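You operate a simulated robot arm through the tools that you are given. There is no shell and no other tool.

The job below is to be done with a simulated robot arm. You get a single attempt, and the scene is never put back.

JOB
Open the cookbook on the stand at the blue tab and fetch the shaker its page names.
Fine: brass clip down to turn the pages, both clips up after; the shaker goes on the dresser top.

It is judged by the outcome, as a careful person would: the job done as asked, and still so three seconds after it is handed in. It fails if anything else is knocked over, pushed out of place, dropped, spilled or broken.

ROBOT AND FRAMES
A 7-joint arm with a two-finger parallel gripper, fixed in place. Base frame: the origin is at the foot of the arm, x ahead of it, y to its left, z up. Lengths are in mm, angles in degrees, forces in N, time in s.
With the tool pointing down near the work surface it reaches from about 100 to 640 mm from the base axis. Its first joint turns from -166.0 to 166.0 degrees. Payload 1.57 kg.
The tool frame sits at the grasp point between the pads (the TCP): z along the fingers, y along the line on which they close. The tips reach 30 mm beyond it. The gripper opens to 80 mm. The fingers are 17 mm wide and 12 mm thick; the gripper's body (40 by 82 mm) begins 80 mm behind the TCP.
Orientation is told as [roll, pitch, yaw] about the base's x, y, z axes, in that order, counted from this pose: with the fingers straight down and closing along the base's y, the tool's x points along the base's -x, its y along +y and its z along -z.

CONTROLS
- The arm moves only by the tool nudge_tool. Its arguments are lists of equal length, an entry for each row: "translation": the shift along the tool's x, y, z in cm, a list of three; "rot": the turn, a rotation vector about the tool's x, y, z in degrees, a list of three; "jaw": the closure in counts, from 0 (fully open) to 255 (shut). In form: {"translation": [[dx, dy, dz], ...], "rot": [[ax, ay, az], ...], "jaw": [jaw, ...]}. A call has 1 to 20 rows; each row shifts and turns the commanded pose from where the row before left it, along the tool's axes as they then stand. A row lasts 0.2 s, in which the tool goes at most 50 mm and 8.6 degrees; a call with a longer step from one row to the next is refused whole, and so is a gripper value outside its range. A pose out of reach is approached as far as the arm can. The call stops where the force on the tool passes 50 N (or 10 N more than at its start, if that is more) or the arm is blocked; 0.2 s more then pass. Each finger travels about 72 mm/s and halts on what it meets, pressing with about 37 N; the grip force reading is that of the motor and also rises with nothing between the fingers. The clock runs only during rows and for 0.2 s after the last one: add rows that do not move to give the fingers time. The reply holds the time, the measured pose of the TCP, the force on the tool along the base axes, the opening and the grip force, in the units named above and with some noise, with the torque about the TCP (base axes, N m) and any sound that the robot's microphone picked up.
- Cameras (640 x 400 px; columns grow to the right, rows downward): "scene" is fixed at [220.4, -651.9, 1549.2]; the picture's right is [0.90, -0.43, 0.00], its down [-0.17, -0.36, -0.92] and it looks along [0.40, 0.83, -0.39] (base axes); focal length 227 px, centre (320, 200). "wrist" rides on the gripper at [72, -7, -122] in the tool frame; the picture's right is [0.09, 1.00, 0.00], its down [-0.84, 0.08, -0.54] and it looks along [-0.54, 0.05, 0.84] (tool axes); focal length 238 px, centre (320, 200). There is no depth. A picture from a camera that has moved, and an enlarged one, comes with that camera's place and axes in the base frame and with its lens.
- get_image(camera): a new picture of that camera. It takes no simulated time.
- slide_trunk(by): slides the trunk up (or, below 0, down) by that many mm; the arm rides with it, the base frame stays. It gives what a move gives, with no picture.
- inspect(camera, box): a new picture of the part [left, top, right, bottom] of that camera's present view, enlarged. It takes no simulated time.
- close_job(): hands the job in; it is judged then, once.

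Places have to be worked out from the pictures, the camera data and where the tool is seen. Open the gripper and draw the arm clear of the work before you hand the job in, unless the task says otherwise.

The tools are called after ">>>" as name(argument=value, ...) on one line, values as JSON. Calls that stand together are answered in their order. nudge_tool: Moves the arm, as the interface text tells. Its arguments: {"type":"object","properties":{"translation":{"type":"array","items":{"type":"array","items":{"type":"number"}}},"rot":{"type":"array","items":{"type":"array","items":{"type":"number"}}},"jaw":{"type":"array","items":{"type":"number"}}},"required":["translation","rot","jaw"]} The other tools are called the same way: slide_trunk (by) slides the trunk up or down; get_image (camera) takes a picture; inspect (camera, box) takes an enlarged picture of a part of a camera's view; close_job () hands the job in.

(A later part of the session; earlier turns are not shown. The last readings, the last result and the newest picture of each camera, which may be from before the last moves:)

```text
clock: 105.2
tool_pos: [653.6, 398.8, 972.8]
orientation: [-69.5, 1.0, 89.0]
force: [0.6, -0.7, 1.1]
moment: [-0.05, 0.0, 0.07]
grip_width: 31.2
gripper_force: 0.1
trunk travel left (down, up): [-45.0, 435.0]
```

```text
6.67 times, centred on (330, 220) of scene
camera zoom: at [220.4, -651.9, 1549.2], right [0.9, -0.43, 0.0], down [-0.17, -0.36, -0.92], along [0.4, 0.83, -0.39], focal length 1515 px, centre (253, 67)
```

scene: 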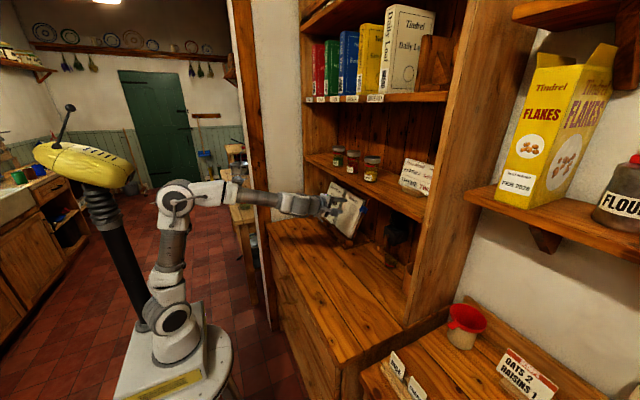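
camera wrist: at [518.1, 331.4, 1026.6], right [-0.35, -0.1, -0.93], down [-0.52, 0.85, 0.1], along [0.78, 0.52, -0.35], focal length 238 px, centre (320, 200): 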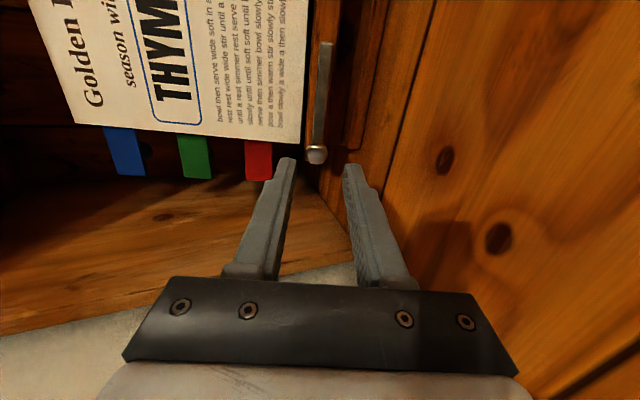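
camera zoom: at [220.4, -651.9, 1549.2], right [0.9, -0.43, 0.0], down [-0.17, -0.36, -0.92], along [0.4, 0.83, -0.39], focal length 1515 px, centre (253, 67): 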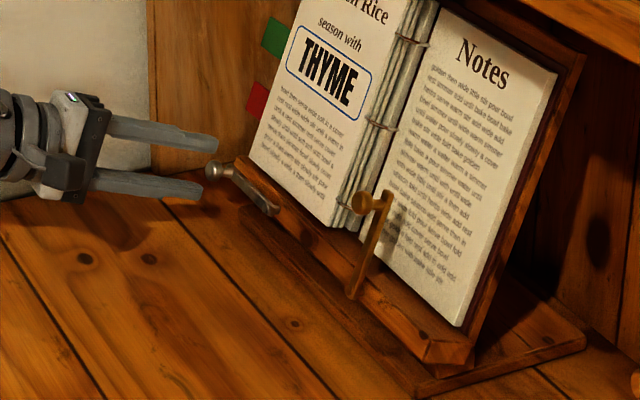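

Aligned. Advance 15 mm and grip the steel ball.

>>> nudge_tool(translation=[[0, 0.12, 0.8], [0, 0, 0.75], [0, 0, 0], [0, 0, 0], [0, 0, 0]], rot=[[0, 0, 0], [0, 0, 0], [0, 0, 0], [0, 0, 0], [0, 0, 0]], jaw=[155, 155, 190, 240, 240])

>>> inspect(camera="wrist", box=[220, 80, 420, 220])

```text
clock: 106.4
tool_pos: [667.6, 398.7, 966.1]
orientation: [-69.5, 1.1, 89.0]
force: [1.4, 0.9, 0.9]
moment: [0.01, -0.03, 0.04]
grip_width: 16.7
gripper_force: 31.5
trunk travel left (down, up): [-45.0, 435.0]
```

```text
2.86 times, centred on (320, 150) of wrist
camera zoom: at [555.0, 329.9, 1016.2], right [-0.35, -0.1, -0.93], down [-0.52, 0.85, 0.1], along [0.78, 0.52, -0.35], focal length 681 px, centre (320, 343)
```

zoom: 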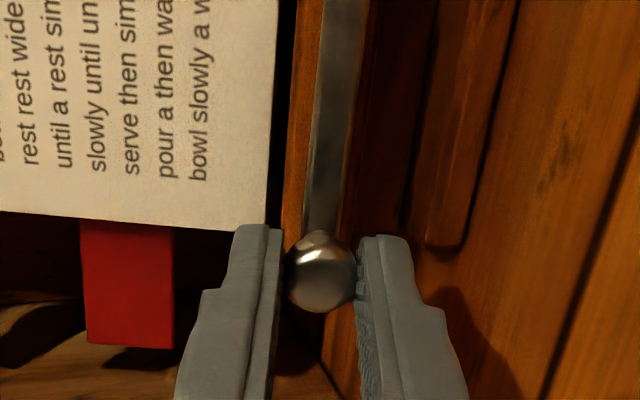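

Gripped (16.7 mm). Lift along its arc to the right and up, first 30°.

>>> nudge_tool(translation=[[0.11, -1.25, 0], [0.32, -1.21, 0], [0.53, -1.14, 0], [0, 0, 0]], rot=[[0, 0, 0], [0, 0, 0], [0, 0, 0], [0, 0, 0]], jaw=[240, 240, 240, 240])

>>> inspect(camera="wrist", box=[220, 80, 420, 220])

```text
clock: 107.4
tool_pos: [679.7, 390.4, 999.9]
orientation: [-69.4, 1.0, 89.1]
force: [-3.8, -0.5, -1.2]
moment: [0.16, 0.08, 0.1]
grip_width: 16.8
gripper_force: 32.6
trunk travel left (down, up): [-45.0, 435.0]
```

```text
2.86 times, centred on (320, 150) of wrist
camera zoom: at [567.7, 320.8, 1049.9], right [-0.35, -0.1, -0.93], down [-0.52, 0.85, 0.1], along [0.78, 0.52, -0.35], focal length 681 px, centre (320, 343)
```

zoom: 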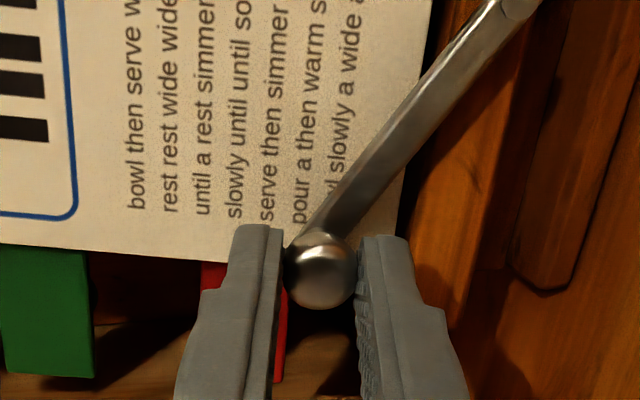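

Smooth, and the bar clears the page. Continue the arc.

>>> nudge_tool(translation=[[0.72, -1.03, 0], [0.89, -0.89, 0], [1.03, -0.72, 0], [1.14, -0.53, 0], [1.21, -0.32, 0], [0, 0, 0]], rot=[[0, 0, 0], [0, 0, 0], [0, 0, 0], [0, 0, 0], [0, 0, 0], [0, 0, 0]], jaw=[240, 240, 240, 240, 240, 240])

>>> get_image(camera="wrist")

>>> inspect(camera="scene", box=[300, 180, 380, 260])

```text
clock: 108.8
tool_pos: [690.5, 342.0, 1032.6]
orientation: [-69.2, 1.2, 89.0]
force: [-6.1, 0.1, -14.1]
moment: [0.34, 0.35, 0.42]
grip_width: 16.9
gripper_force: 31.7
trunk travel left (down, up): [-45.0, 435.0]
```

```text
taken
camera wrist: at [579.1, 272.1, 1081.8], right [-0.36, -0.1, -0.93], down [-0.52, 0.85, 0.1], along [0.78, 0.52, -0.35], focal length 238 px, centre (320, 200)
```

wrist: 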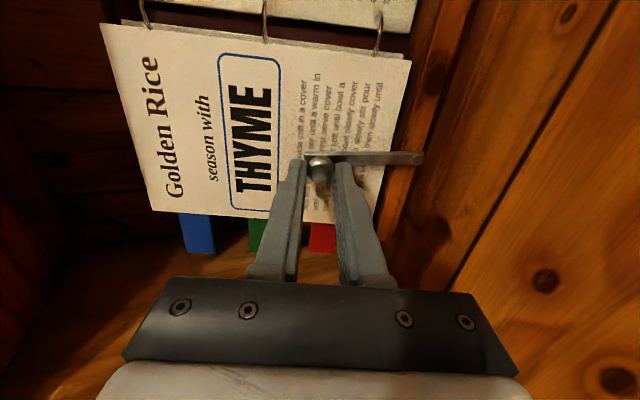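

```text
5.00 times, centred on (340, 220) of scene
camera zoom: at [220.4, -651.9, 1549.2], right [0.9, -0.43, 0.0], down [-0.17, -0.36, -0.92], along [0.4, 0.83, -0.39], focal length 1136 px, centre (220, 100)
```

zoom: 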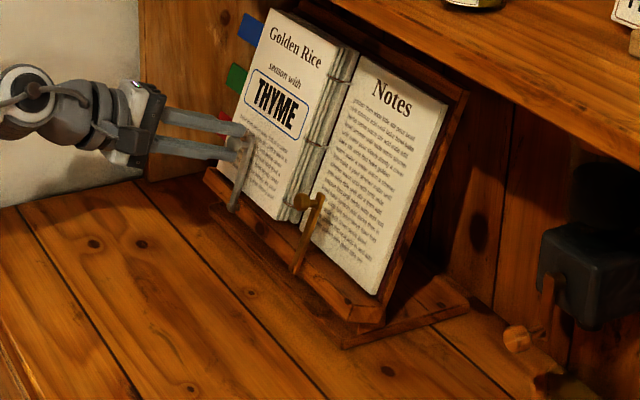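

Nearly upright. I'll finish to the stop with a slightly lower path.

>>> nudge_tool(translation=[[0.62, 0.1, 0], [0.6, 0.1, 0], [0, 0, 0]], rot=[[0, 0, 0], [0, 0, 0], [0, 0, 0]], jaw=[240, 240, 240])

>>> get_image(camera="wrist")

>>> inspect(camera="scene", box=[300, 180, 380, 260])

```text
clock: 109.6
tool_pos: [690.6, 333.0, 1032.3]
orientation: [-69.6, 1.0, 89.3]
force: [9.0, 18.4, -6.1]
moment: [0.19, 0.07, 0.57]
grip_width: 16.8
gripper_force: 31.4
trunk travel left (down, up): [-45.0, 435.0]
```

```text
taken
camera wrist: at [578.1, 262.5, 1081.6], right [-0.35, -0.1, -0.93], down [-0.52, 0.85, 0.1], along [0.78, 0.52, -0.35], focal length 238 px, centre (320, 200)
```

wrist: 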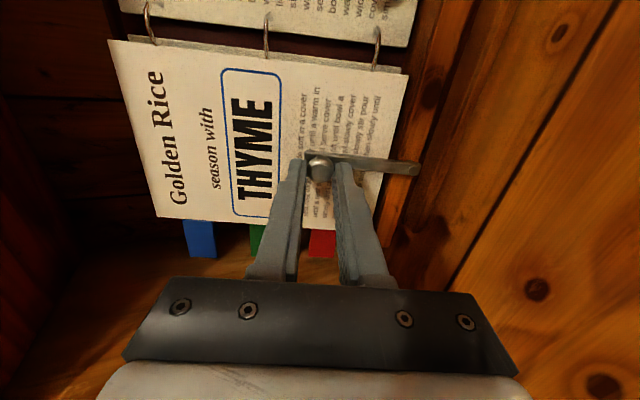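

```text
5.00 times, centred on (340, 220) of scene
camera zoom: at [220.4, -651.9, 1549.2], right [0.9, -0.43, 0.0], down [-0.17, -0.36, -0.92], along [0.4, 0.83, -0.39], focal length 1136 px, centre (220, 100)
```

zoom: 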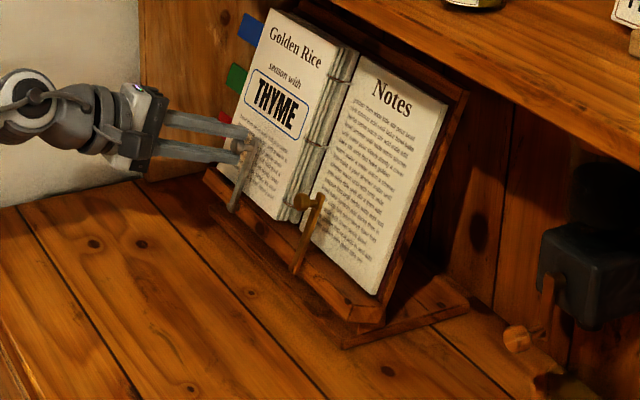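

The steel clip has reached its upright stop. Relieve, open and back out.

>>> nudge_tool(translation=[[-0.3, 0, 0], [0, 0, 0], [0, 0, 0], [0, 0, -3], [0, 0, -4], [0, 0, 0]], rot=[[0, 0, 0], [0, 0, 0], [0, 0, 0], [0, 0, 0], [0, 0, 0], [0, 0, 0]], jaw=[240, 180, 150, 150, 150, 150])

>>> get_image(camera="wrist")

>>> inspect(camera="scene", box=[300, 170, 390, 260])

```text
clock: 111.0
tool_pos: [624.0, 333.1, 1056.9]
orientation: [-69.4, 1.1, 89.0]
force: [-0.4, -0.5, 0.0]
moment: [-0.02, 0.04, -0.01]
grip_width: 32.7
gripper_force: 0.1
trunk travel left (down, up): [-45.0, 435.0]
```

```text
taken
camera wrist: at [512.3, 264.1, 1106.2], right [-0.35, -0.1, -0.93], down [-0.52, 0.85, 0.1], along [0.78, 0.52, -0.35], focal length 238 px, centre (320, 200)
```

wrist: 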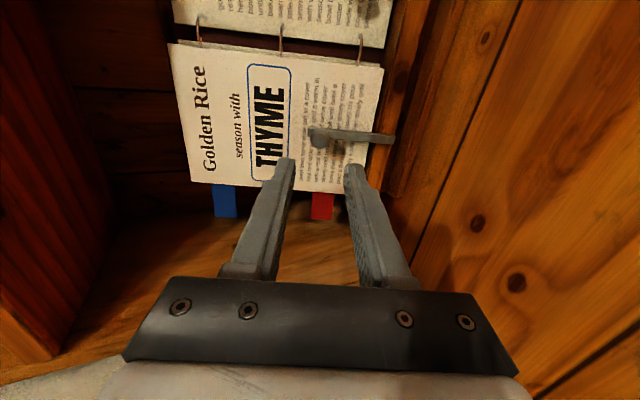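

```text
4.44 times, centred on (345, 215) of scene
camera zoom: at [220.4, -651.9, 1549.2], right [0.9, -0.43, 0.0], down [-0.17, -0.36, -0.92], along [0.4, 0.83, -0.39], focal length 1010 px, centre (209, 133)
```

zoom: 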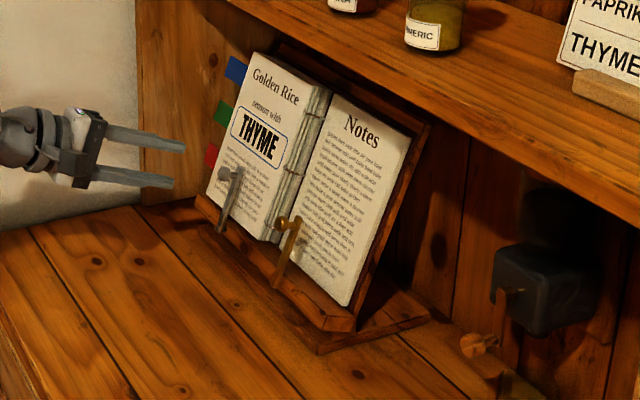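

Both clips are up and the book is open at the blue tab's page. Next is the THYME shaker on the shelf. I'll back off, raise the trunk, and roll the tool so the jaw closes horizontally.

>>> nudge_tool(translation=[[0, 0, -4], [2.5, 0, -2], [3.5, 0, 0], [3.4, 0, 0], [0, 0, 0]], rot=[[0, 0, 0], [0, 0, 0], [0, 0, 0], [0, 0, 0], [0, 0, 0]], jaw=[100, 50, 0, 0, 0])

>>> slide_trunk(by=270)

>>> nudge_tool(translation=[[0, 0, 0], [0, 0, 0], [0, 0, 0], [0, 0, 0], [0, 0, 0], [0, 0, 0], [0, 0, 0], [0, 0, 0], [0, 0, 0], [0, 0, 0], [0, 0, 0], [0, 0, 0]], rot=[[0, 0, 8.2], [0, 0, 8.2], [0, 0, 8.2], [0, 0, 8.2], [0, 0, 8.2], [0, 0, 8.2], [0, 0, 8.2], [0, 0, 8.2], [0, 0, 8.2], [0, 0, 8.2], [0, 0, 8], [0, 0, 0]], jaw=[0, 0, 0, 0, 0, 0, 0, 0, 0, 0, 0, 0])

>>> get_image(camera="wrist")

>>> get_image(camera="scene")

```text
clock: 112.2
tool_pos: [566.8, 238.1, 1078.5]
orientation: [-69.5, 1.0, 89.1]
force: [0.2, 0.3, -0.8]
moment: [0.0, -0.03, 0.0]
grip_width: 80.1
gripper_force: 0.0
trunk travel left (down, up): [-45.0, 435.0]
```

```text
clock: 115.0
tool_pos: [567.0, 238.6, 1349.6]
orientation: [-69.5, 1.0, 89.0]
force: [-0.5, -0.8, 0.1]
moment: [0.01, -0.01, 0.02]
grip_width: 79.7
gripper_force: 0.0
trunk travel left (down, up): [-315.0, 165.0]
```

```text
clock: 117.6
tool_pos: [566.9, 240.8, 1348.7]
orientation: [-2.4, -69.5, 1.3]
force: [0.1, 0.6, -0.5]
moment: [0.05, 0.02, 0.06]
grip_width: 79.9
gripper_force: 0.0
trunk travel left (down, up): [-315.0, 165.0]
```

```text
taken
camera wrist: at [428.2, 235.7, 1324.0], right [-0.01, 0.99, -0.1], down [-0.21, 0.1, 0.97], along [0.98, 0.04, 0.21], focal length 238 px, centre (320, 200)
```

wrist: 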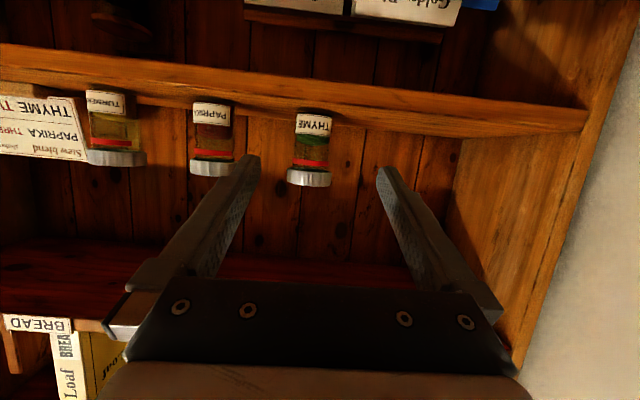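

```text
taken
```

scene: 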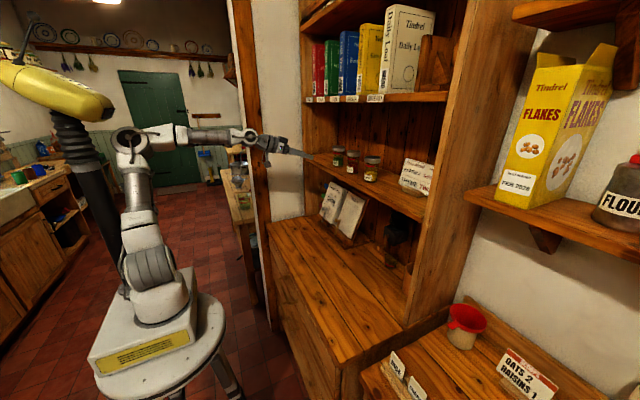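

The THYME jar is between the fingers' columns, shown upside down in this view. I'll zoom both cameras on it to triangulate.

>>> inspect(camera="wrist", box=[250, 70, 380, 200])

>>> inspect(camera="scene", box=[315, 135, 395, 200])

```text
3.08 times, centred on (315, 135) of wrist
camera zoom: at [428.2, 235.7, 1324.0], right [-0.01, 0.99, -0.1], down [-0.21, 0.1, 0.97], along [0.98, 0.04, 0.21], focal length 733 px, centre (335, 400)
```

zoom: 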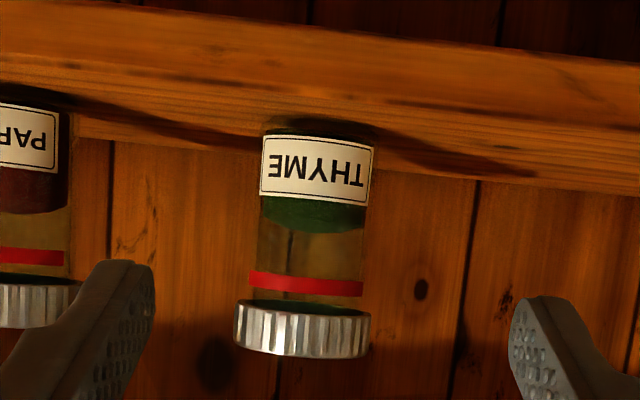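

```text
6.15 times, centred on (355, 168) of scene
camera zoom: at [220.4, -651.9, 1549.2], right [0.9, -0.43, 0.0], down [-0.17, -0.36, -0.92], along [0.4, 0.83, -0.39], focal length 1399 px, centre (105, 400)
```

zoom: 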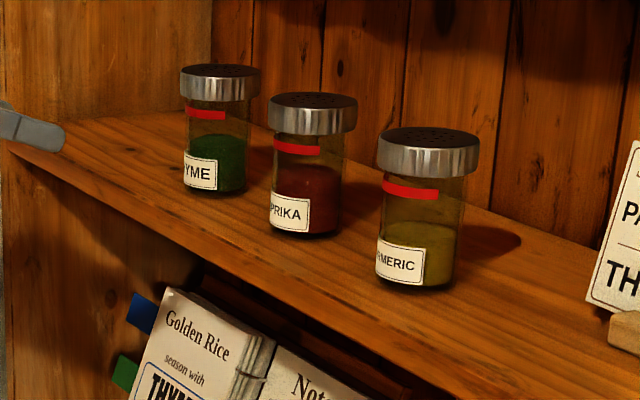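

Jar axis is about (737, 230, –), base z ≈ 1283, body about 44 mm wide, lid about 55 mm. I'll align the open jaw with the body mid-height and approach partway.

>>> nudge_tool(translation=[[-1.5, -0.32, 0], [-1.44, -0.32, 0], [0, 0, 4.5], [0, 0, 4.5], [0, 0, 0]], rot=[[0, 0, 0], [0, 0, 0], [0, 0, 0], [0, 0, 0], [0, 0, 0]], jaw=[0, 0, 0, 0, 0])

>>> get_image(camera="wrist")

>>> inspect(camera="scene", box=[295, 135, 375, 200])

```text
clock: 118.8
tool_pos: [662.5, 232.2, 1344.8]
orientation: [-2.7, -69.3, 1.6]
force: [0.1, -0.5, 0.1]
moment: [-0.01, -0.01, 0.0]
grip_width: 80.0
gripper_force: 0.2
trunk travel left (down, up): [-315.0, 165.0]
```

```text
taken
camera wrist: at [523.4, 227.9, 1319.8], right [-0.02, 0.99, -0.1], down [-0.21, 0.1, 0.97], along [0.98, 0.04, 0.21], focal length 238 px, centre (320, 200)
```

wrist: 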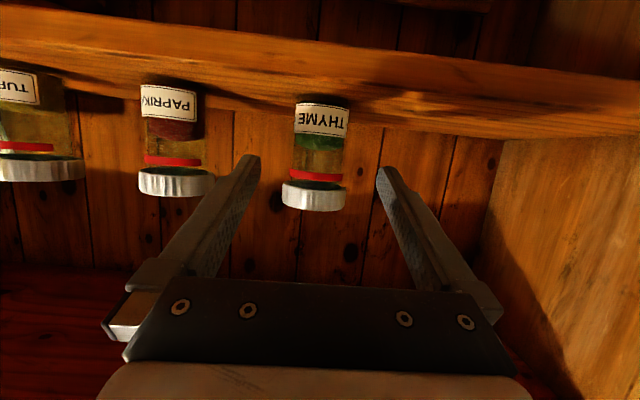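

```text
6.15 times, centred on (335, 168) of scene
camera zoom: at [220.4, -651.9, 1549.2], right [0.9, -0.43, 0.0], down [-0.17, -0.36, -0.92], along [0.4, 0.83, -0.39], focal length 1399 px, centre (228, 400)
```

zoom: 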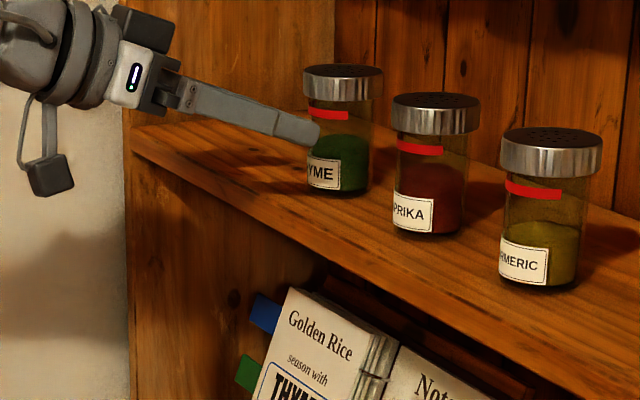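

The jar is centred on the tool axis, about 80 mm ahead. Advance around it.

>>> nudge_tool(translation=[[0, 0, 3.0], [0, 0, 3.0], [0, 0, 1.9], [0, 0, 0]], rot=[[0, 0, 0], [0, 0, 0], [0, 0, 0], [0, 0, 0]], jaw=[0, 0, 0, 0])

>>> get_image(camera="wrist")

>>> inspect(camera="scene", box=[295, 135, 375, 200])

```text
clock: 119.8
tool_pos: [736.1, 230.8, 1317.5]
orientation: [-2.7, -69.3, 1.7]
force: [0.4, -0.4, 0.1]
moment: [0.0, -0.01, -0.05]
grip_width: 80.0
gripper_force: 0.0
trunk travel left (down, up): [-315.0, 165.0]
```

```text
taken
camera wrist: at [597.3, 225.8, 1292.7], right [-0.02, 0.99, -0.1], down [-0.21, 0.1, 0.97], along [0.98, 0.04, 0.21], focal length 238 px, centre (320, 200)
```

wrist: 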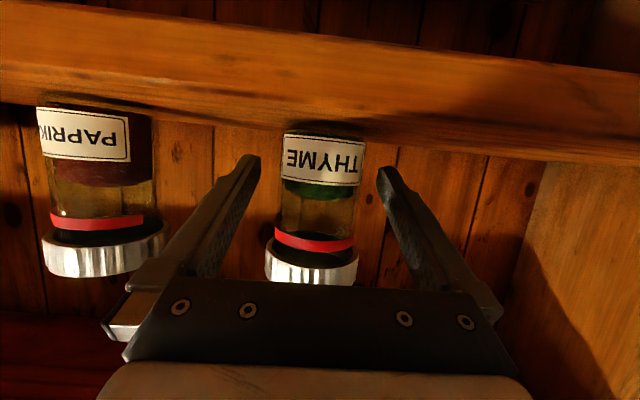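

```text
6.15 times, centred on (335, 168) of scene
camera zoom: at [220.4, -651.9, 1549.2], right [0.9, -0.43, 0.0], down [-0.17, -0.36, -0.92], along [0.4, 0.83, -0.39], focal length 1399 px, centre (228, 400)
```

zoom: 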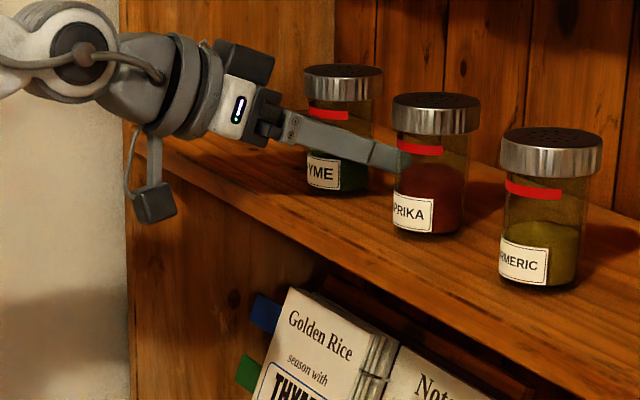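

Centred on the jar, clear of its neighbour. Close the jaw gently.

>>> nudge_tool(translation=[[0, 0, 0], [0, 0, 0], [0, 0, 0], [0, 0, 0], [0, 0, 0]], rot=[[0, 0, 0], [0, 0, 0], [0, 0, 0], [0, 0, 0], [0, 0, 0]], jaw=[60, 95, 120, 160, 160])

>>> get_image(camera="wrist")

```text
clock: 121.0
tool_pos: [735.2, 230.8, 1318.9]
orientation: [-2.8, -69.5, 1.6]
force: [-0.8, 0.6, -0.2]
moment: [0.07, -0.02, -0.04]
grip_width: 47.1
gripper_force: 36.9
trunk travel left (down, up): [-315.0, 165.0]
```

```text
taken
camera wrist: at [596.9, 225.9, 1292.9], right [-0.01, 0.99, -0.1], down [-0.21, 0.1, 0.97], along [0.98, 0.04, 0.21], focal length 238 px, centre (320, 200)
```

wrist: 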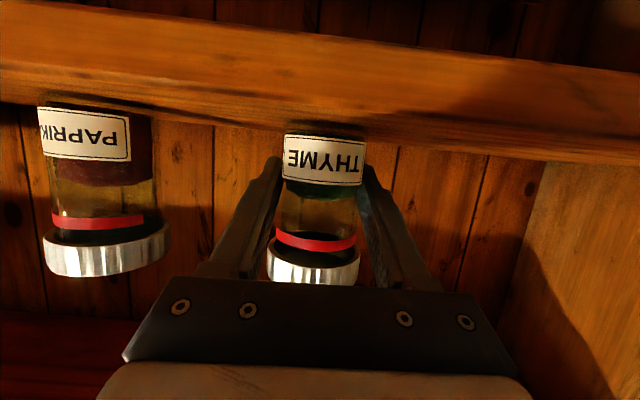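

Gripped at 47 mm. But at this pitch the under-slung camera would sit too close to the dresser top when I set the jar down, so I'll release, back off and re-grip from a steeper angle of about 42°.

>>> nudge_tool(translation=[[0, 0, 0], [0, 0, 0], [0, 0, 0], [0, 0, 0], [0, 0, -3.5], [0, 0, -3.5], [0, 0, -3.5], [0, 0, 0]], rot=[[0, 0, 0], [0, 0, 0], [0, 0, 0], [0, 0, 0], [0, 0, 0], [0, 0, 0], [0, 0, 0], [0, 0, 0]], jaw=[110, 60, 0, 0, 0, 0, 0, 0])

>>> nudge_tool(translation=[[-2.0, 0, -1.0], [-2.0, 0, -1.0], [-2.0, 0, -1.0], [0, 0, 0]], rot=[[0, 7.3, 0], [0, 7.3, 0], [0, 7.3, 0], [0, 0, 0]], jaw=[0, 0, 0, 0])

>>> get_image(camera="wrist")

>>> inspect(camera="scene", box=[275, 120, 395, 200])

```text
clock: 122.8
tool_pos: [638.0, 232.4, 1354.2]
orientation: [-2.8, -69.4, 1.6]
force: [0.1, -0.7, 0.3]
moment: [-0.04, 0.02, 0.03]
grip_width: 80.1
gripper_force: 0.0
trunk travel left (down, up): [-315.0, 165.0]
```

```text
clock: 123.8
tool_pos: [639.2, 232.9, 1420.0]
orientation: [-1.4, -47.5, 0.0]
force: [0.3, -0.1, -0.7]
moment: [0.0, 0.03, -0.01]
grip_width: 79.9
gripper_force: 0.0
trunk travel left (down, up): [-315.0, 165.0]
```

```text
taken
camera wrist: at [501.7, 229.5, 1449.4], right [-0.04, 1.0, -0.08], down [0.17, 0.09, 0.98], along [0.98, 0.03, -0.17], focal length 238 px, centre (320, 200)
```

wrist: 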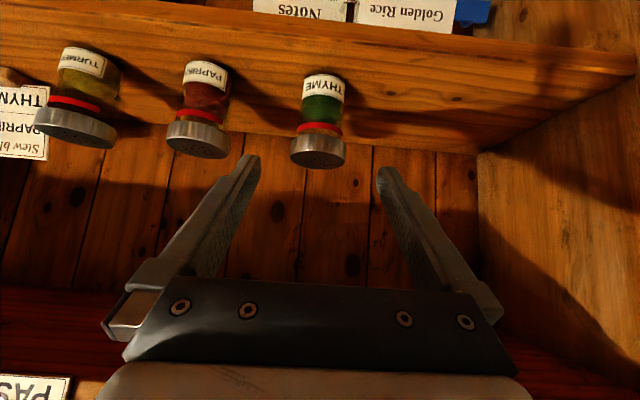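

```text
5.00 times, centred on (335, 160) of scene
camera zoom: at [220.4, -651.9, 1549.2], right [0.9, -0.43, 0.0], down [-0.17, -0.36, -0.92], along [0.4, 0.83, -0.39], focal length 1136 px, centre (245, 400)
```

zoom: 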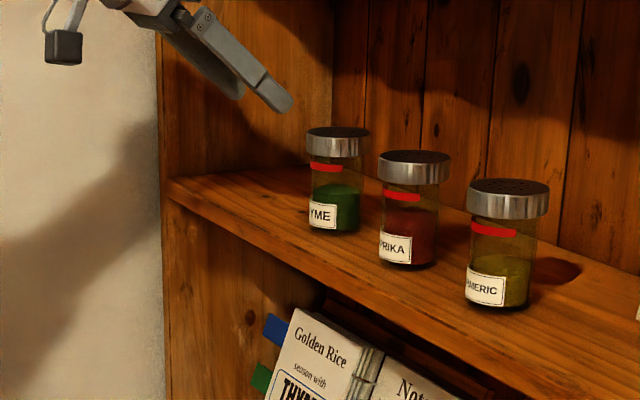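

The jar still stands upright and the tool is now 42° down. Align and approach in stages.

>>> nudge_tool(translation=[[0.55, 0.08, 2.5], [0, 0, 3.0], [0, 0, 2.5], [0, 0, 0]], rot=[[0, 0, 0], [0, 0, 0], [0, 0, 0], [0, 0, 0]], jaw=[0, 0, 0, 0])

>>> get_image(camera="wrist")

>>> inspect(camera="scene", box=[295, 135, 375, 200])

```text
clock: 124.8
tool_pos: [695.3, 233.4, 1362.4]
orientation: [-1.5, -47.7, 0.0]
force: [-0.1, -0.1, -0.2]
moment: [0.0, -0.02, -0.02]
grip_width: 79.6
gripper_force: 0.0
trunk travel left (down, up): [-315.0, 165.0]
```

```text
taken
camera wrist: at [556.0, 228.6, 1391.2], right [-0.04, 1.0, -0.08], down [0.17, 0.09, 0.98], along [0.99, 0.03, -0.17], focal length 238 px, centre (320, 200)
```

wrist: 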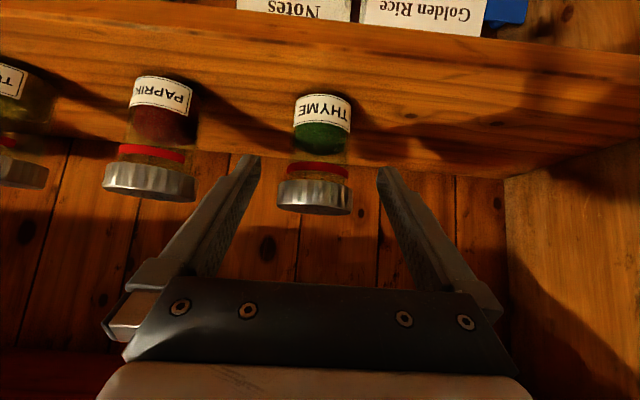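

```text
6.15 times, centred on (335, 168) of scene
camera zoom: at [220.4, -651.9, 1549.2], right [0.9, -0.43, 0.0], down [-0.17, -0.36, -0.92], along [0.4, 0.83, -0.39], focal length 1399 px, centre (228, 400)
```

zoom: 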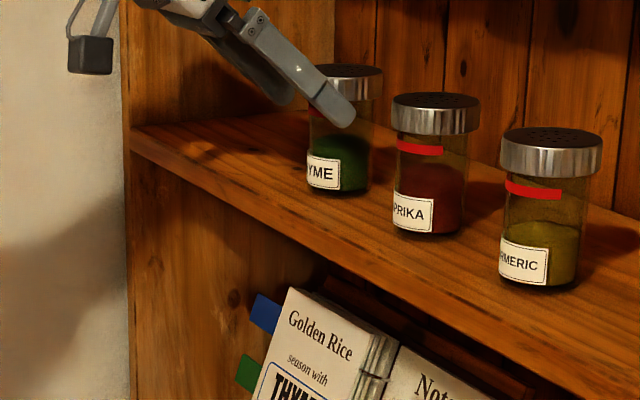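

Aligned to within 1–2 mm. Final approach around the jar body, then close.

>>> nudge_tool(translation=[[0.08, -0.13, 2.0], [0, 0, 2.0], [0, 0, 1.5], [0, 0, 0], [0, 0, 0], [0, 0, 0], [0, 0, 0], [0, 0, 0]], rot=[[0, 0, 0], [0, 0, 0], [0, 0, 0], [0, 0, 0], [0, 0, 0], [0, 0, 0], [0, 0, 0], [0, 0, 0]], jaw=[0, 0, 0, 0, 60, 95, 130, 170])

>>> get_image(camera="wrist")

>>> inspect(camera="scene", box=[295, 135, 375, 200])

```text
clock: 126.6
tool_pos: [733.6, 230.1, 1325.2]
orientation: [-1.5, -47.7, 0.0]
force: [1.3, 1.4, 0.3]
moment: [0.07, -0.03, -0.01]
grip_width: 46.9
gripper_force: 37.0
trunk travel left (down, up): [-315.0, 165.0]
```

```text
taken
camera wrist: at [595.8, 226.4, 1353.3], right [-0.04, 1.0, -0.08], down [0.17, 0.09, 0.98], along [0.99, 0.03, -0.17], focal length 238 px, centre (320, 200)
```

wrist: 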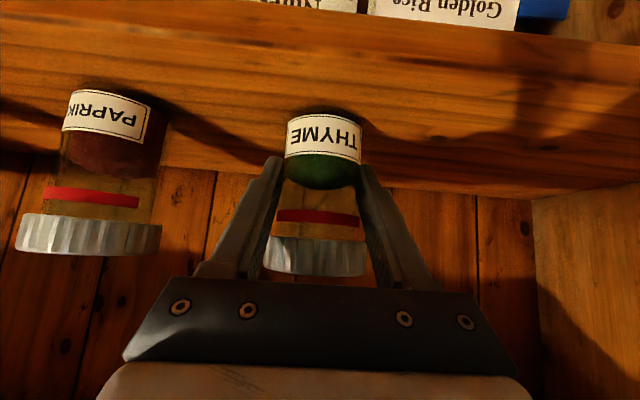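

```text
6.15 times, centred on (335, 168) of scene
camera zoom: at [220.4, -651.9, 1549.2], right [0.9, -0.43, 0.0], down [-0.17, -0.36, -0.92], along [0.4, 0.83, -0.39], focal length 1399 px, centre (228, 400)
```

zoom: 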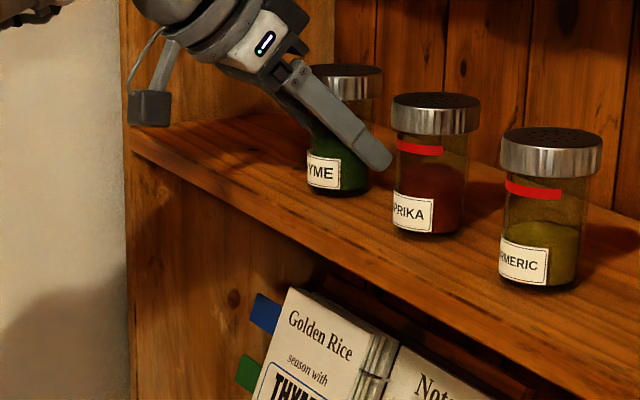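

The jar is held at 47 mm. Lift 30 mm straight up and check it's secure.

>>> nudge_tool(translation=[[-0.74, 0, -0.67], [-0.74, 0, -0.67], [-0.74, 0, -0.67], [0, 0, 0]], rot=[[0, 0, 0], [0, 0, 0], [0, 0, 0], [0, 0, 0]], jaw=[170, 170, 170, 170])

>>> inspect(camera="scene", box=[295, 130, 375, 195])

>>> get_image(camera="wrist")

```text
clock: 127.6
tool_pos: [732.9, 229.2, 1353.7]
orientation: [-1.4, -47.5, 0.2]
force: [-0.5, 0.5, -1.6]
moment: [0.03, -0.02, 0.01]
grip_width: 47.6
gripper_force: 37.0
trunk travel left (down, up): [-315.0, 165.0]
```

```text
6.15 times, centred on (335, 162) of scene
camera zoom: at [220.4, -651.9, 1549.2], right [0.9, -0.43, 0.0], down [-0.17, -0.36, -0.92], along [0.4, 0.83, -0.39], focal length 1399 px, centre (228, 431)
```

zoom: 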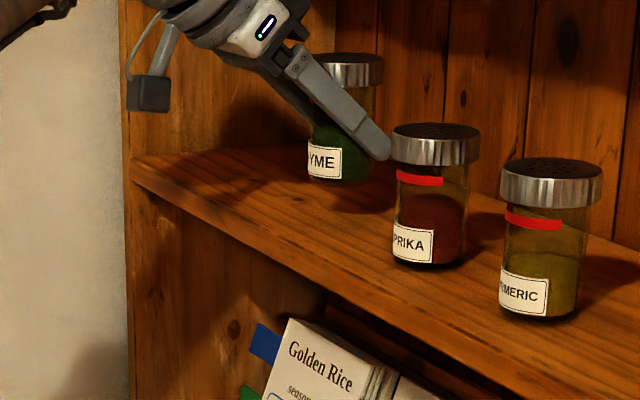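

```text
taken
camera wrist: at [595.9, 226.5, 1383.3], right [-0.04, 1.0, -0.08], down [0.17, 0.09, 0.98], along [0.98, 0.03, -0.17], focal length 238 px, centre (320, 200)
```

wrist: 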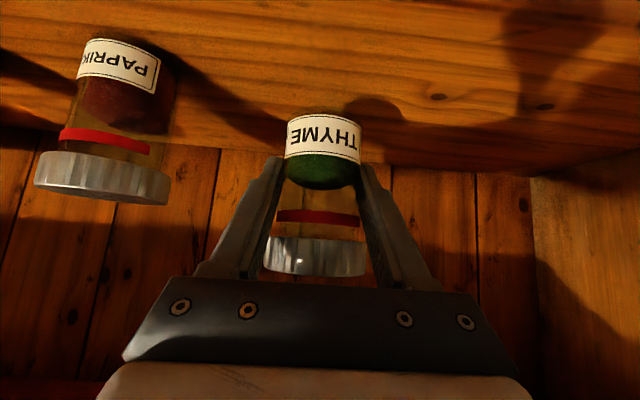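

The jar is off the shelf, upright and steady. Retreat straight back 175 mm to clear the shelf.

>>> nudge_tool(translation=[[1.2, -0.04, -1.3], [1.8, -0.06, -1.95], [1.8, -0.06, -1.95], [1.8, -0.06, -1.95], [1.8, -0.06, -1.95], [1.8, -0.06, -1.95], [1.6, -0.05, -1.75], [0, 0, 0]], rot=[[0, 0, 0], [0, 0, 0], [0, 0, 0], [0, 0, 0], [0, 0, 0], [0, 0, 0], [0, 0, 0], [0, 0, 0]], jaw=[170, 170, 170, 170, 170, 170, 170, 170])

>>> get_image(camera="scene")

```text
clock: 129.4
tool_pos: [559.3, 227.5, 1356.4]
orientation: [-1.5, -47.6, 0.1]
force: [-0.9, -0.1, -0.8]
moment: [0.0, 0.01, -0.01]
grip_width: 47.2
gripper_force: 36.8
trunk travel left (down, up): [-315.0, 165.0]
```

```text
taken
```

scene: 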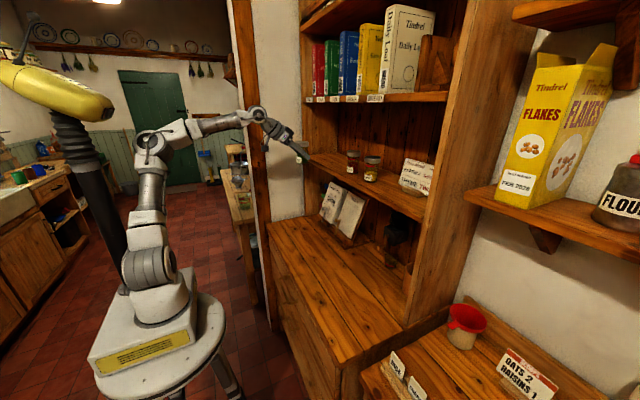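

Clear of the shelf and still upright. Lower the trunk so the jar comes down in front of the book over the dresser top.

>>> slide_trunk(by=-270)

>>> get_image(camera="scene")

>>> get_image(camera="wrist")

```text
clock: 132.1
tool_pos: [560.1, 228.6, 1085.5]
orientation: [-1.5, -47.5, 0.1]
force: [0.7, 0.0, -1.2]
moment: [0.0, 0.02, -0.02]
grip_width: 47.1
gripper_force: 37.2
trunk travel left (down, up): [-45.0, 435.0]
```

```text
taken
```

scene: 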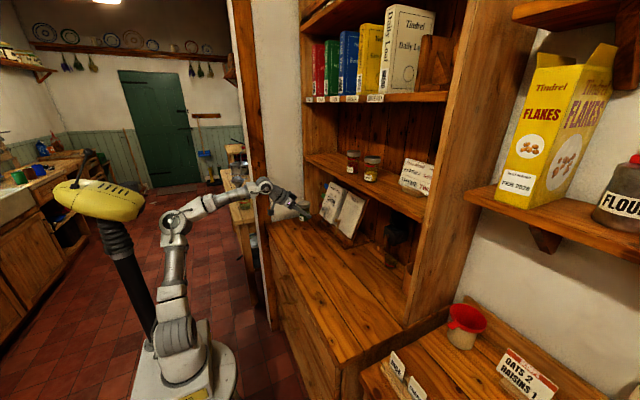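

```text
taken
camera wrist: at [422.2, 224.9, 1114.0], right [-0.04, 1.0, -0.09], down [0.17, 0.09, 0.98], along [0.99, 0.03, -0.17], focal length 238 px, centre (320, 200)
```

wrist: 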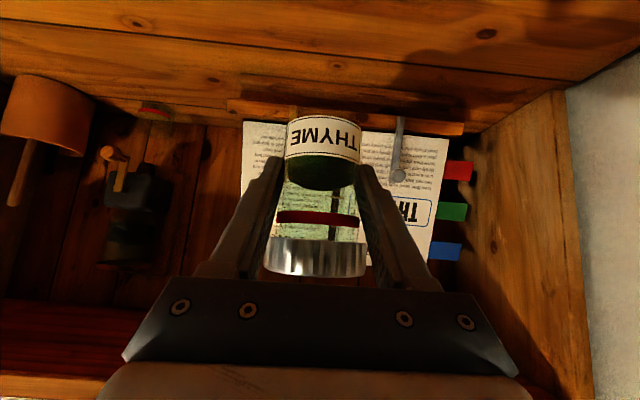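

Everything's steady. Move right and down toward an open spot on the dresser top, in front and to the right of the book.

>>> nudge_tool(translation=[[1.85, -2.5, 1.68], [1.85, -2.5, 1.68], [1.85, -2.5, 1.68], [1.85, -2.5, 1.68], [0, 0, 0]], rot=[[0, 0, 0], [0, 0, 0], [0, 0, 0], [0, 0, 0], [0, 0, 0]], jaw=[170, 170, 170, 170, 170])

>>> get_image(camera="wrist")

>>> inspect(camera="scene", box=[260, 180, 400, 280])

```text
clock: 133.3
tool_pos: [558.4, 125.0, 987.8]
orientation: [-1.5, -47.6, 0.1]
force: [0.9, 0.6, -1.2]
moment: [-0.01, -0.04, 0.01]
grip_width: 47.1
gripper_force: 37.5
trunk travel left (down, up): [-45.0, 435.0]
```

```text
taken
camera wrist: at [419.9, 121.6, 1016.4], right [-0.04, 1.0, -0.09], down [0.17, 0.09, 0.98], along [0.99, 0.03, -0.17], focal length 238 px, centre (320, 200)
```

wrist: 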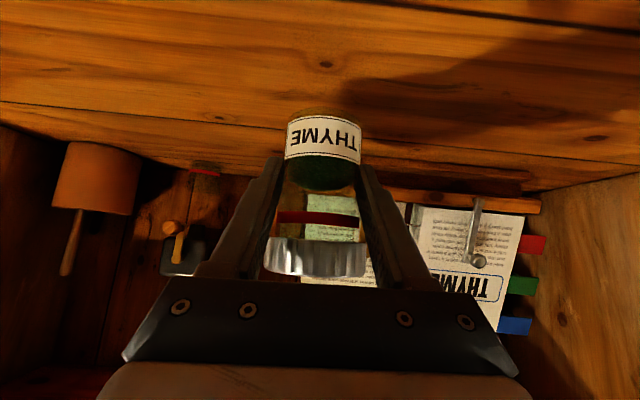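

```text
4.00 times, centred on (330, 230) of scene
camera zoom: at [220.4, -651.9, 1549.2], right [0.9, -0.43, 0.0], down [-0.17, -0.36, -0.92], along [0.4, 0.83, -0.39], focal length 909 px, centre (280, 80)
```

zoom: 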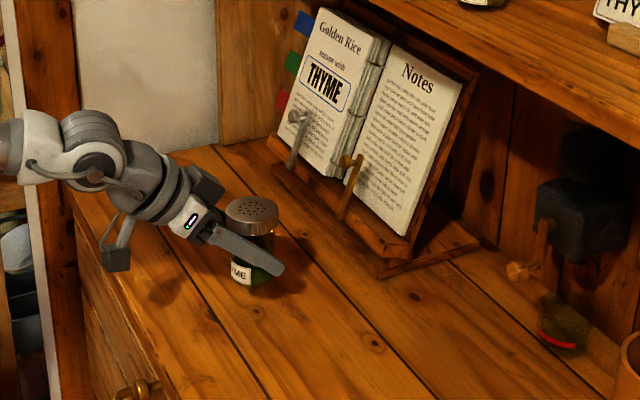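

The spot is clear and well inside the front edge. Lower 30 mm, then creep down to contact.

>>> nudge_tool(translation=[[0.74, 0, 0.67], [0.74, 0, 0.67], [0.74, 0, 0.67], [0, 0, 0]], rot=[[0, 0, 0], [0, 0, 0], [0, 0, 0], [0, 0, 0]], jaw=[170, 170, 170, 170])

>>> inspect(camera="scene", box=[280, 200, 370, 270])

```text
clock: 134.3
tool_pos: [557.5, 125.0, 956.1]
orientation: [-1.4, -47.6, 0.1]
force: [-0.3, -0.4, -1.6]
moment: [-0.02, -0.02, 0.0]
grip_width: 47.0
gripper_force: 36.7
trunk travel left (down, up): [-45.0, 435.0]
```

```text
5.71 times, centred on (325, 235) of scene
camera zoom: at [220.4, -651.9, 1549.2], right [0.9, -0.43, 0.0], down [-0.17, -0.36, -0.92], along [0.4, 0.83, -0.39], focal length 1299 px, centre (291, 0)
```

zoom: 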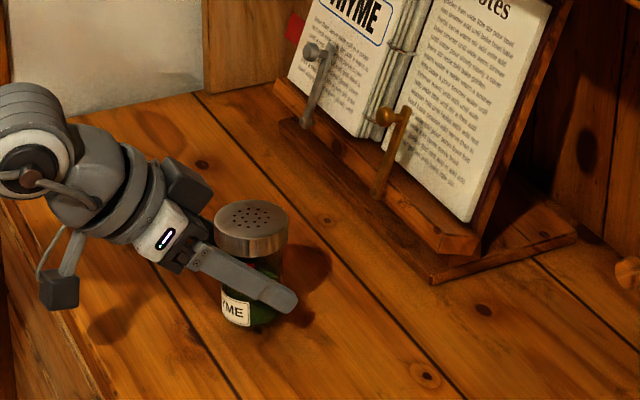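

Close to the surface now. Creep down in 3 mm steps, watching the vertical force.

>>> nudge_tool(translation=[[0.22, 0, 0.2], [0.22, 0, 0.2], [0, 0, 0]], rot=[[0, 0, 0], [0, 0, 0], [0, 0, 0]], jaw=[170, 170, 170])

>>> nudge_tool(translation=[[0.15, 0, 0.135], [0.15, 0, 0.135], [0, 0, 0]], rot=[[0, 0, 0], [0, 0, 0], [0, 0, 0]], jaw=[170, 170, 170])

```text
clock: 135.1
tool_pos: [557.2, 126.1, 951.3]
orientation: [-1.5, -47.6, 0.1]
force: [-0.5, -0.7, -0.6]
moment: [0.01, -0.04, -0.03]
grip_width: 47.0
gripper_force: 37.1
trunk travel left (down, up): [-45.0, 435.0]
```

```text
clock: 135.9
tool_pos: [558.0, 125.5, 946.8]
orientation: [-1.4, -47.5, 0.2]
force: [0.3, 0.4, -0.6]
moment: [0.01, 0.03, -0.01]
grip_width: 47.0
gripper_force: 36.6
trunk travel left (down, up): [-45.0, 435.0]
```

No clear contact yet; continue in 2 mm steps.

>>> nudge_tool(translation=[[0.15, 0, 0.135], [0, 0, 0]], rot=[[0, 0, 0], [0, 0, 0]], jaw=[170, 170])

>>> inspect(camera="scene", box=[300, 220, 350, 260])

>>> get_image(camera="wrist")

```text
clock: 136.5
tool_pos: [558.2, 126.4, 945.7]
orientation: [-1.4, -47.6, 0.0]
force: [-0.1, 0.4, -1.9]
moment: [0.0, -0.04, 0.0]
grip_width: 47.1
gripper_force: 37.1
trunk travel left (down, up): [-45.0, 435.0]
```

```text
10.00 times, centred on (325, 240) of scene
camera zoom: at [220.4, -651.9, 1549.2], right [0.9, -0.43, 0.0], down [-0.17, -0.36, -0.92], along [0.4, 0.83, -0.39], focal length 2273 px, centre (270, -200)
```

zoom: 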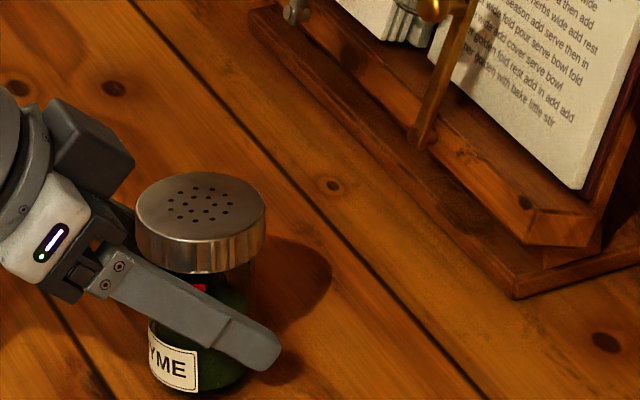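

```text
taken
camera wrist: at [419.7, 122.3, 973.8], right [-0.04, 1.0, -0.09], down [0.17, 0.09, 0.98], along [0.99, 0.03, -0.17], focal length 238 px, centre (320, 200)
```

wrist: 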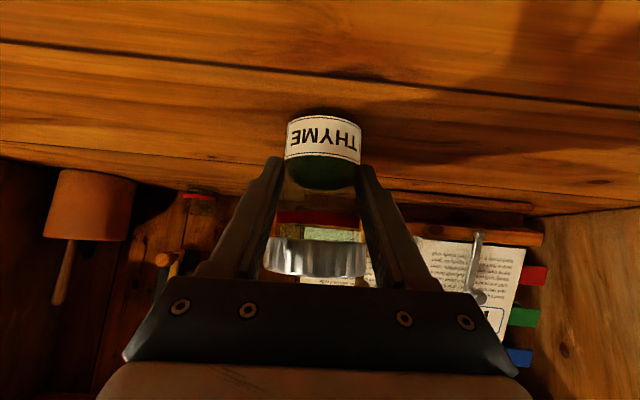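

Very close, judging by the shadow. Keep stepping gently.

>>> nudge_tool(translation=[[0.11, 0, 0.1], [0.11, 0, 0.1], [0, 0, 0]], rot=[[0, 0, 0], [0, 0, 0], [0, 0, 0]], jaw=[170, 170, 170])

>>> nudge_tool(translation=[[0.11, 0, 0.1], [0.11, 0, 0.1], [0, 0, 0]], rot=[[0, 0, 0], [0, 0, 0], [0, 0, 0]], jaw=[170, 170, 170])

```text
clock: 137.3
tool_pos: [557.1, 125.6, 943.7]
orientation: [-1.3, -47.7, 0.0]
force: [-1.8, 1.8, 11.7]
moment: [0.37, 0.14, 0.04]
grip_width: 47.2
gripper_force: 37.1
trunk travel left (down, up): [-45.0, 435.0]
```

```text
clock: 138.1
tool_pos: [557.4, 126.7, 941.7]
orientation: [-1.4, -47.9, 0.0]
force: [3.9, 1.4, 20.8]
moment: [0.49, -0.22, -0.09]
grip_width: 47.2
gripper_force: 37.1
trunk travel left (down, up): [-45.0, 435.0]
```

Contact: 20 N upward at z ≈ 942. Ease up 2 mm to relieve the pressure, then open the jaw gradually.

>>> nudge_tool(translation=[[-0.15, 0, -0.135], [-0.06, 0, -0.05], [0, 0, 0], [0, 0, 0], [0, 0, 0], [0, 0, 0], [0, 0, 0], [0, 0, 0]], rot=[[0, 0, 0], [0, 0, 0], [0, 0, 0], [0, 0, 0], [0, 0, 0], [0, 0, 0], [0, 0, 0], [0, 0, 0]], jaw=[170, 170, 170, 110, 90, 50, 0, 0])

>>> get_image(camera="wrist")

>>> inspect(camera="scene", box=[280, 200, 370, 270])

```text
clock: 139.9
tool_pos: [557.4, 126.2, 942.7]
orientation: [-1.4, -47.5, 0.1]
force: [0.6, 0.1, -0.7]
moment: [-0.01, 0.01, -0.01]
grip_width: 80.0
gripper_force: 0.1
trunk travel left (down, up): [-45.0, 435.0]
```

```text
taken
camera wrist: at [419.8, 122.2, 970.8], right [-0.04, 1.0, -0.08], down [0.17, 0.09, 0.98], along [0.99, 0.03, -0.17], focal length 238 px, centre (320, 200)
```

wrist: 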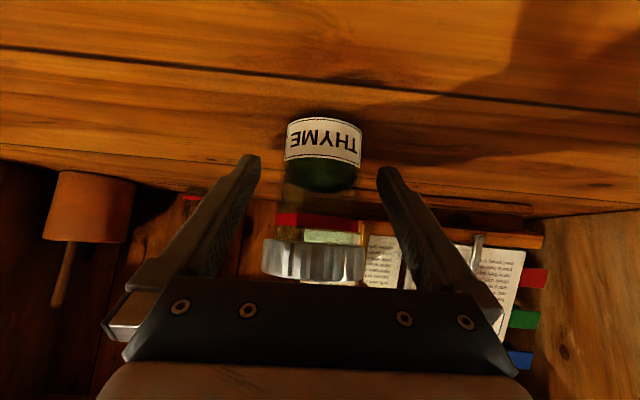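

```text
5.71 times, centred on (325, 235) of scene
camera zoom: at [220.4, -651.9, 1549.2], right [0.9, -0.43, 0.0], down [-0.17, -0.36, -0.92], along [0.4, 0.83, -0.39], focal length 1299 px, centre (291, 0)
```

zoom: 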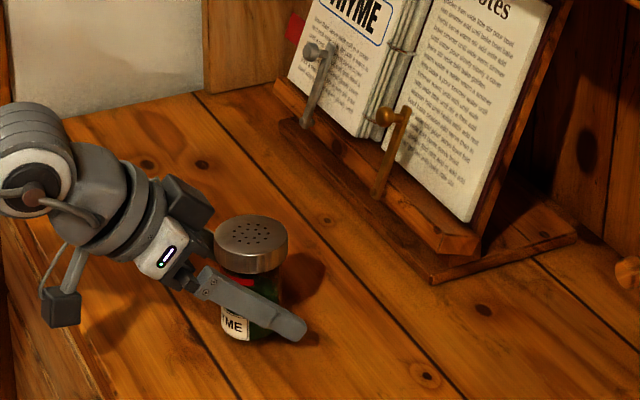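

The jar stands upright on the dresser top, freed from the fingers. Back straight out along the finger axis.

>>> nudge_tool(translation=[[0, 0, -1.5], [0, 0, -2.5], [0, 0, -3], [0, 0, -3], [0, 0, -3], [0, 0, -3], [0, 0, 0]], rot=[[0, 0, 0], [0, 0, 0], [0, 0, 0], [0, 0, 0], [0, 0, 0], [0, 0, 0], [0, 0, 0]], jaw=[0, 0, 0, 0, 0, 0, 0])

>>> get_image(camera="scene")

>>> get_image(camera="wrist")

```text
clock: 140.9
tool_pos: [514.9, 6.2, 991.2]
orientation: [2.9, -45.7, -16.7]
force: [-0.4, -0.1, -0.2]
moment: [-0.02, 0.01, 0.03]
grip_width: 80.0
gripper_force: 0.0
trunk travel left (down, up): [-45.0, 435.0]
stopped in row 4: the arm was blocked; the commanded pose is now the measured one
```

```text
taken
```

scene: 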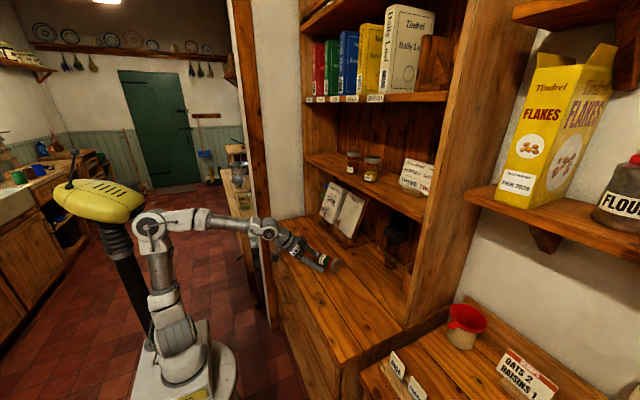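

```text
taken
camera wrist: at [380.1, 32.5, 1023.4], right [0.19, 0.98, -0.03], down [0.2, -0.01, 0.98], along [0.96, -0.19, -0.2], focal length 238 px, centre (320, 200)
```

wrist: 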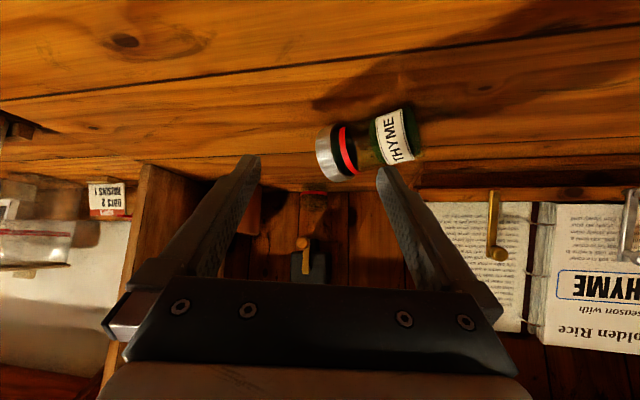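

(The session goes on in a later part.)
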